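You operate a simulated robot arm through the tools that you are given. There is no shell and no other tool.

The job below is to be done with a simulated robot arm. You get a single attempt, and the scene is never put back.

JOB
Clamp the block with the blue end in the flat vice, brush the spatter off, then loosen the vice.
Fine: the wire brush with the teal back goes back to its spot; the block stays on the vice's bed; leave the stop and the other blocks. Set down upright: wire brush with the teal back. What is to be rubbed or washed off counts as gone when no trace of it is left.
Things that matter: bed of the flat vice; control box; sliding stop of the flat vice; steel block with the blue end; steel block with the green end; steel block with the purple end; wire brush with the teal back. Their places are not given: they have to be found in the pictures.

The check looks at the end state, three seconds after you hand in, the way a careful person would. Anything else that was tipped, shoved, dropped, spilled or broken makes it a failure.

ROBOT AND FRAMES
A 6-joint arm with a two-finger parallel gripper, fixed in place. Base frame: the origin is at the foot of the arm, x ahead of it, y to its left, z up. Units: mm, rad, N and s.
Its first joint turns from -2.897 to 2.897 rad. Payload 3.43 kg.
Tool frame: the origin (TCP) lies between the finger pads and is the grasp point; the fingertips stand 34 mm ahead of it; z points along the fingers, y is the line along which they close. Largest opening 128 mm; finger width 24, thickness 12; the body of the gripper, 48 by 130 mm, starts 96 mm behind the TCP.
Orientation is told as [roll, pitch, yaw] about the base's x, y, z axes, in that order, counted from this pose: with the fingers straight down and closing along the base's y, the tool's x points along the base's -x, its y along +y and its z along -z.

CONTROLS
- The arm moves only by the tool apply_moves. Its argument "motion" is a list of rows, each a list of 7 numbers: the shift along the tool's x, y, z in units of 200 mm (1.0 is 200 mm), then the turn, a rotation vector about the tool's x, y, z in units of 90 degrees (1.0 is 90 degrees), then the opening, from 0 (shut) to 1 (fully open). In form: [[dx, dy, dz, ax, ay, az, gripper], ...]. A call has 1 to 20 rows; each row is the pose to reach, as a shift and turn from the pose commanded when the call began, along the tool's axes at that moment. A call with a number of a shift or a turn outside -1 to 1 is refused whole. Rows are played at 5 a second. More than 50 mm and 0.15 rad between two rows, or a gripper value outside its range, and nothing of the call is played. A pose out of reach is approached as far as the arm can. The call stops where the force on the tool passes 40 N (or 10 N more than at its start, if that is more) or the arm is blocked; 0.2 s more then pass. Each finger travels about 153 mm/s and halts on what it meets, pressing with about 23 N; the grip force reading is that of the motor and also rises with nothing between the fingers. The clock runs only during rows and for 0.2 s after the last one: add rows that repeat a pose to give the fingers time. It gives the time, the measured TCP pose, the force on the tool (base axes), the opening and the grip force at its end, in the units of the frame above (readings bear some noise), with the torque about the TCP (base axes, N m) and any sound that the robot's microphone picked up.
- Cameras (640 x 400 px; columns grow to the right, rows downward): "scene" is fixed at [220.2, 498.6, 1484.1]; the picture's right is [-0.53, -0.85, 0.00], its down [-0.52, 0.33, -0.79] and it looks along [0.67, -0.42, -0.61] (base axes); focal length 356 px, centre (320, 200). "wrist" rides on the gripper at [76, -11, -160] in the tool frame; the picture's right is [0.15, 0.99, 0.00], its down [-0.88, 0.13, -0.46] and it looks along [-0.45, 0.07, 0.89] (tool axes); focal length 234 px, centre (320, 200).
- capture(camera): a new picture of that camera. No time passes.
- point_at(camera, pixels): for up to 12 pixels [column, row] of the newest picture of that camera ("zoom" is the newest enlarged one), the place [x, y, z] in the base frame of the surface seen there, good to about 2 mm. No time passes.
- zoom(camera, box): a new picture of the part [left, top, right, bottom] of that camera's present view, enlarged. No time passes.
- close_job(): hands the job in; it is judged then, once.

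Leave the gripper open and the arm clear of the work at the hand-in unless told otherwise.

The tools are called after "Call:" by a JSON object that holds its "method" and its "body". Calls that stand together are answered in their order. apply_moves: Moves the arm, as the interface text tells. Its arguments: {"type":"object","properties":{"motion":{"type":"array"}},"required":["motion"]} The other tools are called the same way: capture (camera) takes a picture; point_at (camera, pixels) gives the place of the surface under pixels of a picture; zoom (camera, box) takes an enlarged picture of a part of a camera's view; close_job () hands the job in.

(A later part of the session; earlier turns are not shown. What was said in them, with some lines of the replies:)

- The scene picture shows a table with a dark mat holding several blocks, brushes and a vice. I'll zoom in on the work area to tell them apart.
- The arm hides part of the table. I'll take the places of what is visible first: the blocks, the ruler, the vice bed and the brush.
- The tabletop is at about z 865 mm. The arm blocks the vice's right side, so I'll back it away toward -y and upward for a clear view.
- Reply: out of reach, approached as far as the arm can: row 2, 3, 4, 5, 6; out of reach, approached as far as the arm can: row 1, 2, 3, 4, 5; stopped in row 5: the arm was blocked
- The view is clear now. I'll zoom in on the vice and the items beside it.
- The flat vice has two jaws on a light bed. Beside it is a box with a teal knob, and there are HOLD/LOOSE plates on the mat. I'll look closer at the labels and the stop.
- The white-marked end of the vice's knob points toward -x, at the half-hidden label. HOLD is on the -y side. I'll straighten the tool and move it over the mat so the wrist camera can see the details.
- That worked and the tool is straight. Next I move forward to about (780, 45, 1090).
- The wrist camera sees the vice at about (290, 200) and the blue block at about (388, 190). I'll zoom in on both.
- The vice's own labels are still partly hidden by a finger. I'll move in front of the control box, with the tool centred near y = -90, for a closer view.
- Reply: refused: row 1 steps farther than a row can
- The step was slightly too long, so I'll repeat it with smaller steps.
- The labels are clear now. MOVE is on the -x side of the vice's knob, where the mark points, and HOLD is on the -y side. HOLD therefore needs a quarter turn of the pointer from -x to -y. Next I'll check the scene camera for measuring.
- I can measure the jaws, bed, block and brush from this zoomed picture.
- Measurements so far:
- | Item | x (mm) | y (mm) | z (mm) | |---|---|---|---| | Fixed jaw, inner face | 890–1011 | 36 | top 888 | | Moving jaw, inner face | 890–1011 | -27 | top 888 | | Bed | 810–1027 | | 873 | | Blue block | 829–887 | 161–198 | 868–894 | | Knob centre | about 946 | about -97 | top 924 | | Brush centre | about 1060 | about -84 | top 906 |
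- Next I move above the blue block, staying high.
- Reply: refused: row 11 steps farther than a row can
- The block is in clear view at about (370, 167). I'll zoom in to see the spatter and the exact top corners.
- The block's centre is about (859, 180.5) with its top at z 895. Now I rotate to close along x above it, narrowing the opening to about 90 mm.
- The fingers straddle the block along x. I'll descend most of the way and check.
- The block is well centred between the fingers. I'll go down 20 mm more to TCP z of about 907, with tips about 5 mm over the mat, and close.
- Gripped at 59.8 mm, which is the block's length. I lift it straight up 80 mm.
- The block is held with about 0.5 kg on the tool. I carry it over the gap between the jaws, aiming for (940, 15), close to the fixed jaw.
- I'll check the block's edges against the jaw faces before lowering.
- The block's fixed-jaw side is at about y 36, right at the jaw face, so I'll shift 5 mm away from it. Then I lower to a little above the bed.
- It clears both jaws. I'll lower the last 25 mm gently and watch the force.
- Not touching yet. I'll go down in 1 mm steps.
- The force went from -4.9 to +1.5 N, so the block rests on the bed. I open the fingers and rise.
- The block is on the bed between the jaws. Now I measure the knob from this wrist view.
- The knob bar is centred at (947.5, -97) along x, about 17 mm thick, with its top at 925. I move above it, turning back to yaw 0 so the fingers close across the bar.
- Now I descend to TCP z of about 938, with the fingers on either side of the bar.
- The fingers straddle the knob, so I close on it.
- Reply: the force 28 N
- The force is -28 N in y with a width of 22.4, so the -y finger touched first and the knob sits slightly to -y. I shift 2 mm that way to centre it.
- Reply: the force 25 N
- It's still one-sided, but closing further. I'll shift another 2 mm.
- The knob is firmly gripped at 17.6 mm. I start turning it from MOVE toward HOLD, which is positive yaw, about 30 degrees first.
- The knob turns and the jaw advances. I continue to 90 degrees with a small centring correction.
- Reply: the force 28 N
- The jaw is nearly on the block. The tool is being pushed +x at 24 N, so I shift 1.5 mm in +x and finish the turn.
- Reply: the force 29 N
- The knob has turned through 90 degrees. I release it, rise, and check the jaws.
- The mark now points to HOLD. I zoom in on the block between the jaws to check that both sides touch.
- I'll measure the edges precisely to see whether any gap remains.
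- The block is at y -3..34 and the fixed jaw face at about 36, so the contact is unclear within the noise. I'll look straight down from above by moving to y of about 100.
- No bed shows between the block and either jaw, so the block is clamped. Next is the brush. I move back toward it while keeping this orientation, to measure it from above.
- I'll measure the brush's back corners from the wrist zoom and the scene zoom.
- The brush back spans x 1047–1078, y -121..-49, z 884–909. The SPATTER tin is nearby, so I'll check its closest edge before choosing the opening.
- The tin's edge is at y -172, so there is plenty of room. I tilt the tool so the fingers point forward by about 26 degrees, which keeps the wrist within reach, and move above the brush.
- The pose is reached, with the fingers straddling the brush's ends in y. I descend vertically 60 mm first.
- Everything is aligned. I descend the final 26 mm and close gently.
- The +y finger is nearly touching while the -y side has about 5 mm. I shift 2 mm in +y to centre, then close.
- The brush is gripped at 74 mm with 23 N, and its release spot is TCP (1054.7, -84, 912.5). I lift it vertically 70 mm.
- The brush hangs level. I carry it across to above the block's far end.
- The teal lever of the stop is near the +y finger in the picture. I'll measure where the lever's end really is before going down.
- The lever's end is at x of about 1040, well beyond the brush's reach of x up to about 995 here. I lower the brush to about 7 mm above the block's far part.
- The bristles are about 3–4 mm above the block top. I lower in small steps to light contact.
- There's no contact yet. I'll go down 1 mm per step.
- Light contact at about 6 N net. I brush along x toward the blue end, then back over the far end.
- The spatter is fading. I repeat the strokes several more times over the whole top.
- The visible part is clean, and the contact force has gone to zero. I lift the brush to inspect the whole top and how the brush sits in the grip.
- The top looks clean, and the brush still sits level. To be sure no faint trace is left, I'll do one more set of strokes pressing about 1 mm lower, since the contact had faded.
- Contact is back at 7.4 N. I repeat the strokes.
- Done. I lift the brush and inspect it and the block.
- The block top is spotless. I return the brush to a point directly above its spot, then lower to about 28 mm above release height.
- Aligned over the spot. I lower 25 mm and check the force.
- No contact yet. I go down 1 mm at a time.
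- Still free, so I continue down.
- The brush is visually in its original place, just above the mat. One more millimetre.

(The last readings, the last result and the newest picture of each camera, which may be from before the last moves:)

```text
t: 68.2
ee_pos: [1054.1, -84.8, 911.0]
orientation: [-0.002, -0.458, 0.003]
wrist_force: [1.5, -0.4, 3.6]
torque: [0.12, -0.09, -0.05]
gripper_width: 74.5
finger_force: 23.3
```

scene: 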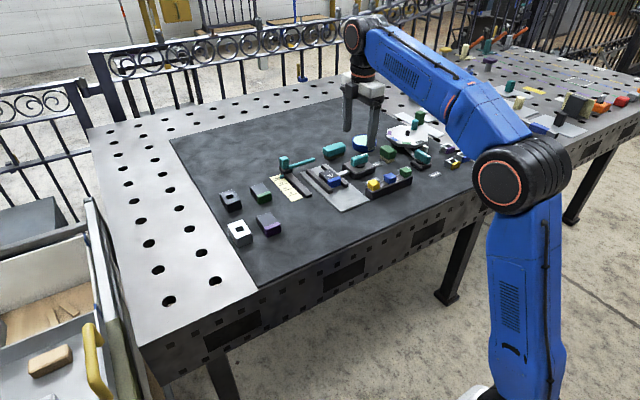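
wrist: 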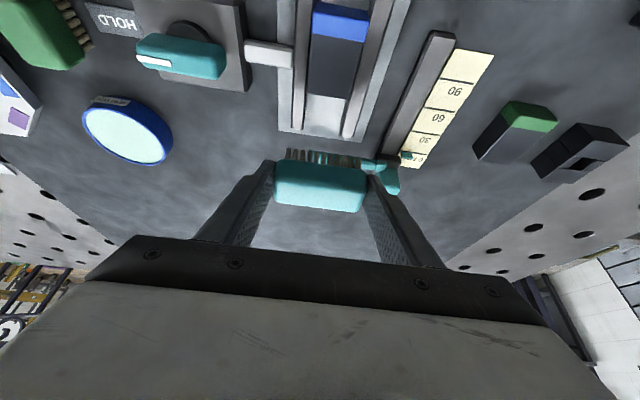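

Contact: the force rose to +3.6 N. I open slowly and then rise vertically.

Call:
{"method": "apply_moves", "body": {"motion": [[0, 0, 0, 0, 0, 0, 0.6], [0, 0, 0, 0, 0, 0, 0.65], [0, 0, 0, 0, 0, 0, 0.7], [0, 0, 0, 0, 0, 0, 0.72], [-0.04, 0, -0.08, 0, 0, 0, 0.72], [-0.11, 0, -0.22, 0, 0, 0, 0.72], [-0.2, 0, -0.4, 0, 0, 0, 0.72], [-0.2, 0, -0.4, 0, 0, 0, 0.72]]}}

Call:
{"method": "zoom", "body": {"camera": "scene", "box": [310, 130, 370, 175]}}

```text
t: 70.0
ee_pos: [1054.0, -83.4, 1002.7]
orientation: [-0.002, -0.457, 0.001]
wrist_force: [-0.1, 0.6, -0.2]
torque: [-0.01, 0.0, -0.03]
gripper_width: 92.0
finger_force: 0.1
```

```text
8.89 times, centred on (340, 152) of scene
```

zoom: 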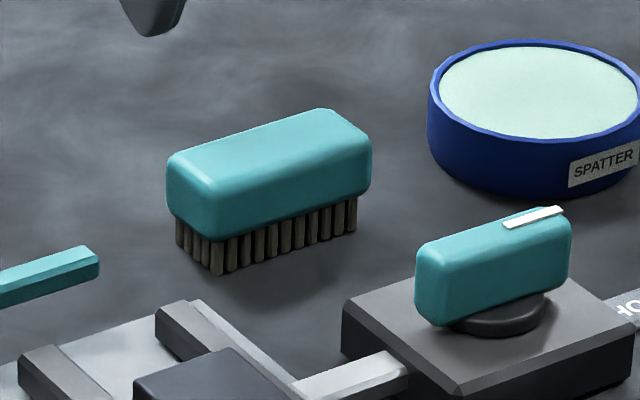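

The brush stands upright in exactly its original place. Next is loosening: I measure the knob in its HOLD position.

Call:
{"method": "point_at", "body": {"camera": "zoom", "pixels": [[422, 248], [450, 258], [535, 215], [565, 225], [490, 240], [500, 245], [480, 228], [480, 275], [500, 225], [510, 260]]}}

Call:
{"method": "apply_moves", "body": {"motion": [[0.05, 0, -0.05, 0, 0.07, 0, 0.6], [0.1, 0, -0.1, 0, 0.14, 0, 0.5], [0.2, 0, -0.12, 0, 0.21, 0, 0.5], [0.3, -0.03, -0.16, 0, 0.2865, 0, 0.5], [0.4, -0.06, -0.2, 0, 0.2865, 0, 0.5], [0.46, -0.08, -0.23, 0, 0.2865, 0, 0.5], [0.46, -0.08, -0.23, 0, 0.2865, 0, 0.5]]}}

```text
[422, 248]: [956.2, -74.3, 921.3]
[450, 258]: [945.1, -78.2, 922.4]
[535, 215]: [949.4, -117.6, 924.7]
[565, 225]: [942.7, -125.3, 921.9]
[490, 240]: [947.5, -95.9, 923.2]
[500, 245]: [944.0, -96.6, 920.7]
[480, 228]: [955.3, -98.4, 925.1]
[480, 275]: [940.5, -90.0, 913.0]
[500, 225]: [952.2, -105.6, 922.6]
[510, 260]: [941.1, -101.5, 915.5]
```

```text
t: 71.6
ee_pos: [951.2, -99.2, 1000.5]
orientation: [-0.001, -0.007, 0.001]
wrist_force: [-0.3, 0.4, -0.1]
torque: [0.01, 0.0, -0.01]
gripper_width: 63.8
finger_force: 0.1
```

The knob's centre is really about (949, -100) and it now lies along y. I rotate to yaw 90 above it.

Call:
{"method": "apply_moves", "body": {"motion": [[0, 0, 0, 0, 0, -0.0909, 0.5], [0, 0, 0, 0, 0, -0.1818, 0.5], [0, 0, 0, 0, 0, -0.2727, 0.5], [0, 0, 0, 0, 0, -0.3636, 0.5], [0, 0, 0, 0, 0, -0.4545, 0.5], [0, 0, 0, 0, 0, -0.5454, 0.5], [0, 0, 0, 0, 0, -0.6363, 0.5], [0, 0, 0, 0, 0, -0.7272, 0.5], [0, 0, 0, 0, 0, -0.8181, 0.5], [0, 0, 0, 0, 0, -0.909, 0.5], [0, 0, 0, 0, 0, -1.0, 0.5], [0, 0, 0, 0, 0, -1.0, 0.5]]}}

Call:
{"method": "capture", "body": {"camera": "wrist"}}

Call:
{"method": "zoom", "body": {"camera": "wrist", "box": [260, 90, 380, 210]}}

```text
t: 74.2
ee_pos: [952.8, -100.2, 1001.7]
orientation: [-0.007, 0.0, 1.574]
wrist_force: [0.4, -0.2, -0.3]
torque: [0.01, 0.02, 0.0]
gripper_width: 64.1
finger_force: 0.1
```

```text
taken
```

wrist: 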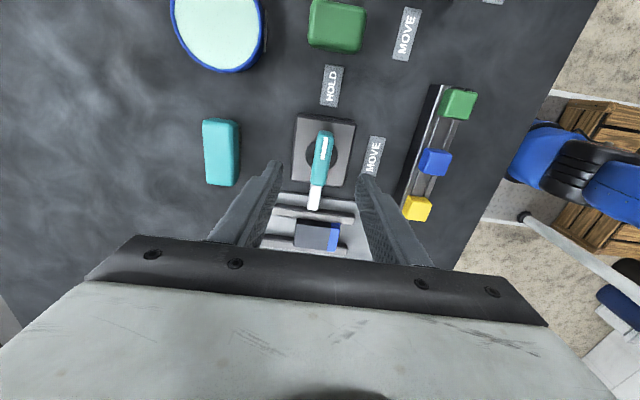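

```text
3.33 times, centred on (320, 150) of wrist
```

zoom: 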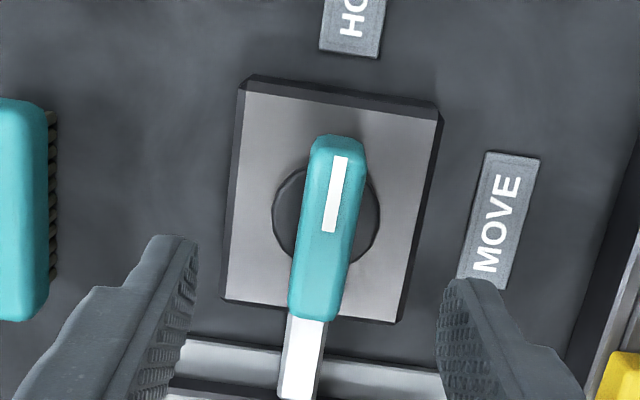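

I descend onto the knob with a 2.5 mm shift toward -x.

Call:
{"method": "apply_moves", "body": {"motion": [[0, 0.0125, 0.1, 0, 0, 0, 0.5], [0, 0.0125, 0.2, 0, 0, 0, 0.5], [0, 0.0125, 0.27, 0, 0, 0, 0.5], [0, 0.0125, 0.3125, 0, 0, 0, 0.5], [0, 0.0125, 0.3125, 0, 0, 0, 0.3], [0, 0.0125, 0.3125, 0, 0, 0, 0.22], [0, 0.0125, 0.3125, 0, 0, 0, 0.22]]}}

Call:
{"method": "zoom", "body": {"camera": "wrist", "box": [240, 100, 400, 240]}}

```text
t: 75.8
ee_pos: [948.3, -102.0, 939.1]
orientation: [-0.007, 0.001, 1.571]
wrist_force: [-0.9, 0.1, 0.6]
torque: [0.0, 0.0, -0.02]
gripper_width: 27.9
finger_force: 0.1
```

```text
2.86 times, centred on (320, 170) of wrist
```

zoom: 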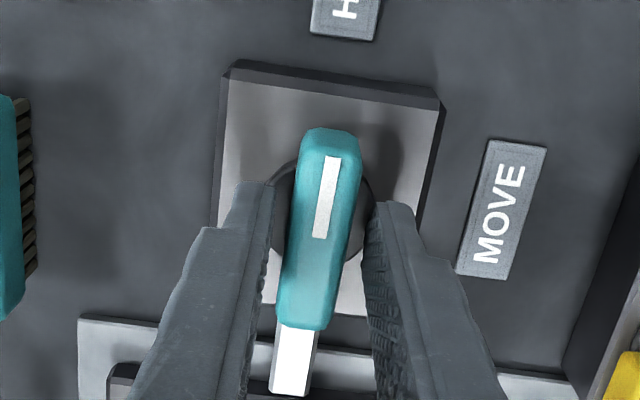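

It is nicely centred with 28 mm around the knob, so I close.

Call:
{"method": "apply_moves", "body": {"motion": [[0, 0, 0, 0, 0, 0, 0.15], [0, 0, 0, 0, 0, 0, 0.05], [0, 0, 0, 0, 0, 0, 0.05], [0, 0, 0, 0, 0, 0, 0.05]]}}

```text
t: 76.8
ee_pos: [950.0, -101.9, 938.2]
orientation: [-0.005, 0.001, 1.571]
wrist_force: [18.2, 0.1, 6.4]
torque: [0.14, 0.43, -0.16]
gripper_width: 18.2
finger_force: 44.9
```

Gripped at 18.2 mm. I turn the knob back toward MOVE, negative yaw, about 30 degrees first with a small +x centring.

Call:
{"method": "apply_moves", "body": {"motion": [[0, -0.004, 0, 0, 0, 0, 0.05], [0, -0.004, 0, 0, 0, 0.08, 0.05], [0, -0.004, 0, 0, 0, 0.16, 0.05], [0, -0.004, 0, 0, 0, 0.24, 0.05], [0, -0.004, 0, 0, 0, 0.33, 0.05]]}}

Call:
{"method": "zoom", "body": {"camera": "scene", "box": [310, 130, 400, 200]}}

```text
t: 78.0
ee_pos: [950.4, -101.1, 937.6]
orientation: [-0.006, -0.002, 1.052]
wrist_force: [-10.2, -2.2, -3.3]
torque: [-0.75, 1.33, 0.03]
gripper_width: 17.8
finger_force: 45.0
```

```text
5.71 times, centred on (355, 165) of scene
```

zoom: 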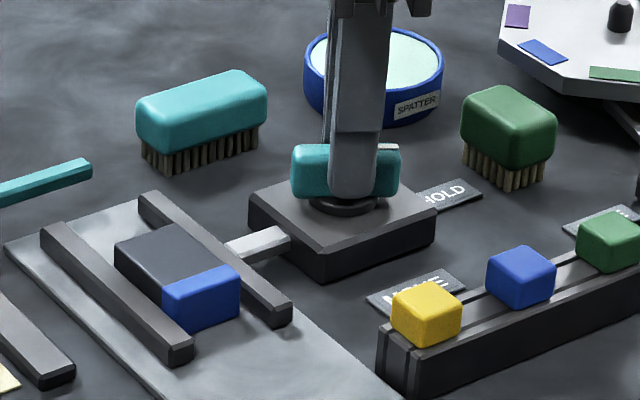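

The jaw is backing off. I continue the turn to MOVE.

Call:
{"method": "apply_moves", "body": {"motion": [[0, 0, 0, 0, 0, 0.08, 0.05], [0, 0, 0, 0, 0, 0.16, 0.05], [0, 0, 0, 0, 0, 0.25, 0.05], [0, 0, 0, 0, 0, 0.33, 0.05]]}}

```text
t: 79.0
ee_pos: [949.3, -99.9, 938.0]
orientation: [-0.002, -0.006, 0.533]
wrist_force: [-33.2, 0.1, -17.1]
torque: [0.52, 1.16, 0.02]
gripper_width: 18.0
finger_force: 44.9
```

The tool is being pushed -x at 33 N, so I ease the position 1.5 mm to -x and 0.5 mm up. Then I finish the turn.

Call:
{"method": "apply_moves", "body": {"motion": [[0.0065, 0.0038, -0.001, 0, 0, 0, 0.05], [0.0065, 0.0038, -0.001, 0, 0, 0.085, 0.05], [0.0065, 0.0038, -0.001, 0, 0, 0.17, 0.05], [0.0065, 0.0038, -0.001, 0, 0, 0.255, 0.05], [0.0065, 0.0038, -0.001, 0, 0, 0.339, 0.05], [0.0065, 0.0038, -0.001, 0, 0, 0.339, 0.05]]}}

Call:
{"method": "zoom", "body": {"camera": "scene", "box": [310, 130, 400, 200]}}

```text
t: 80.4
ee_pos: [949.2, -99.4, 937.8]
orientation: [-0.003, -0.008, 0.001]
wrist_force: [4.0, 9.4, -3.5]
torque: [0.47, -1.48, -0.02]
gripper_width: 18.0
finger_force: 45.6
```

```text
5.71 times, centred on (355, 165) of scene
```

zoom: 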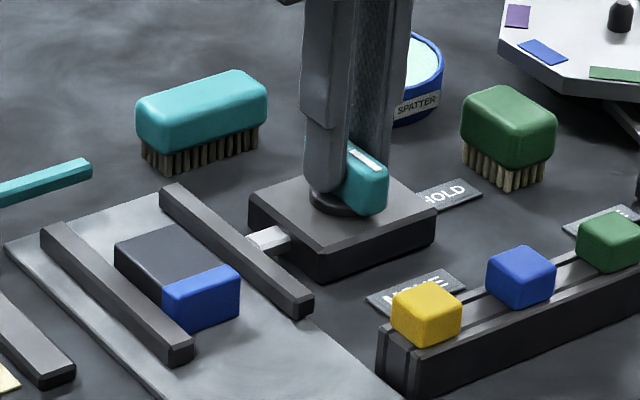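

The knob is back at MOVE and the jaw is open. I release it, rise, and retreat toward the arm's base.

Call:
{"method": "apply_moves", "body": {"motion": [[0, 0, 0, 0, 0, 0, 0.2], [0, 0, 0, 0, 0, 0, 0.4], [0, 0, 0, 0, 0, 0, 0.5], [0, 0, -0.1, 0, 0, 0, 0.5], [0, 0, -0.3, 0, 0, 0, 0.5], [0, 0, -0.5, 0, 0, 0, 0.5], [0.2, 0, -0.55, 0, 0, 0, 0.7], [0.4, 0, -0.6, 0, 0, 0, 0.8], [0.6, 0, -0.6, 0, 0, 0, 1], [0.8, 0, -0.6, 0, 0, 0, 1], [1.0, 0, -0.6, 0, 0, 0, 1], [1.0, 0, -0.6, 0, 0, 0, 1]]}}

Call:
{"method": "capture", "body": {"camera": "scene"}}

Call:
{"method": "zoom", "body": {"camera": "scene", "box": [260, 120, 400, 220]}}

Call:
{"method": "zoom", "body": {"camera": "scene", "box": [310, 140, 370, 190]}}

Call:
{"method": "capture", "body": {"camera": "wrist"}}

```text
t: 83.0
ee_pos: [747.8, -101.3, 1057.1]
orientation: [-0.001, -0.007, 0.002]
wrist_force: [0.4, -0.6, -0.9]
torque: [-0.02, -0.03, 0.02]
gripper_width: 127.9
finger_force: 0.0
```

```text
taken
```

scene: 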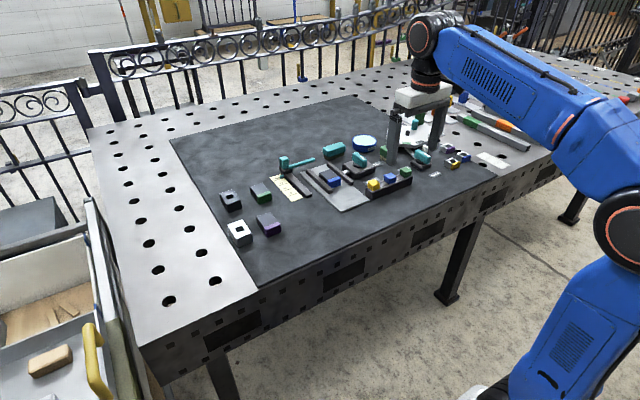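

```text
4.00 times, centred on (330, 170) of scene
```

zoom: 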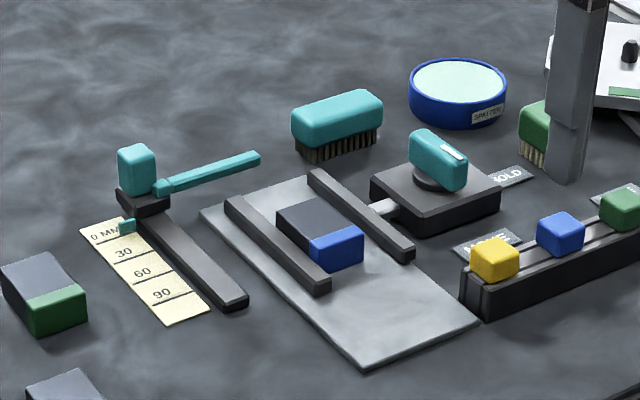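

```text
8.00 times, centred on (340, 165) of scene
```

zoom: 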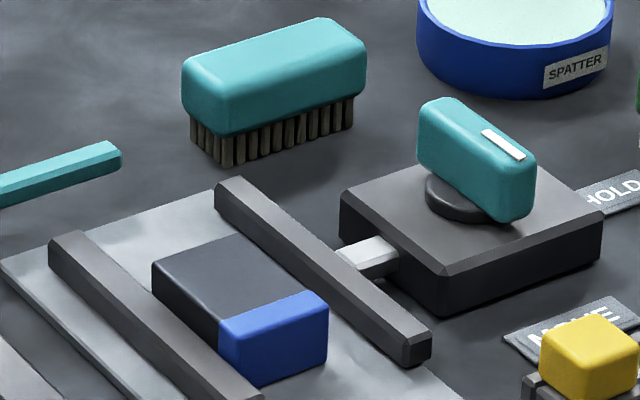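

```text
taken
```

wrist: 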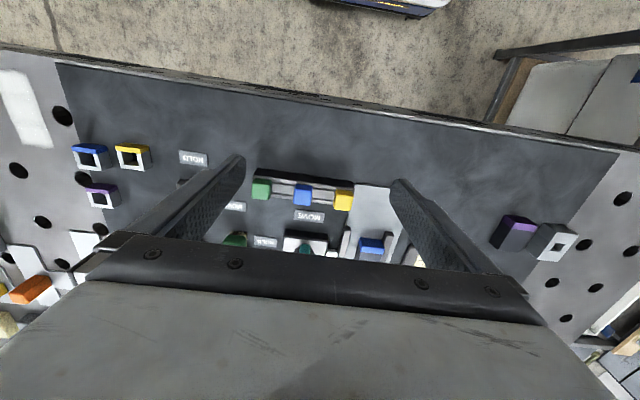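

The block is clean and lies on the bed, and the jaw is back where it started. The knob is at MOVE and the brush stands upright in its spot. The stop, the other blocks and everything else look unchanged. The gripper is open and clear of the work, so I hand in the job.

Call:
{"method": "close_job", "body": {}}

```text
The job is handed in.
```

The job is done and handed in; I have no result back from the check.

- **Clamping:** I set the block with the blue end on the vice's bed. Turning the control box knob from MOVE to HOLD closed the jaws on it.
- **Brushing:** I brushed the top with the teal-backed wire brush, with an extra set of strokes to be sure. No trace of spatter shows in the pictures.
- **Brush:** It is back on its spot, standing upright.
- **Loosening:** I turned the knob back to MOVE. The jaw opened to where it started, and the block stayed on the bed.
- **Everything else:** The stop, the green and purple blocks and the other items look unmoved. The gripper is open and clear of the work.
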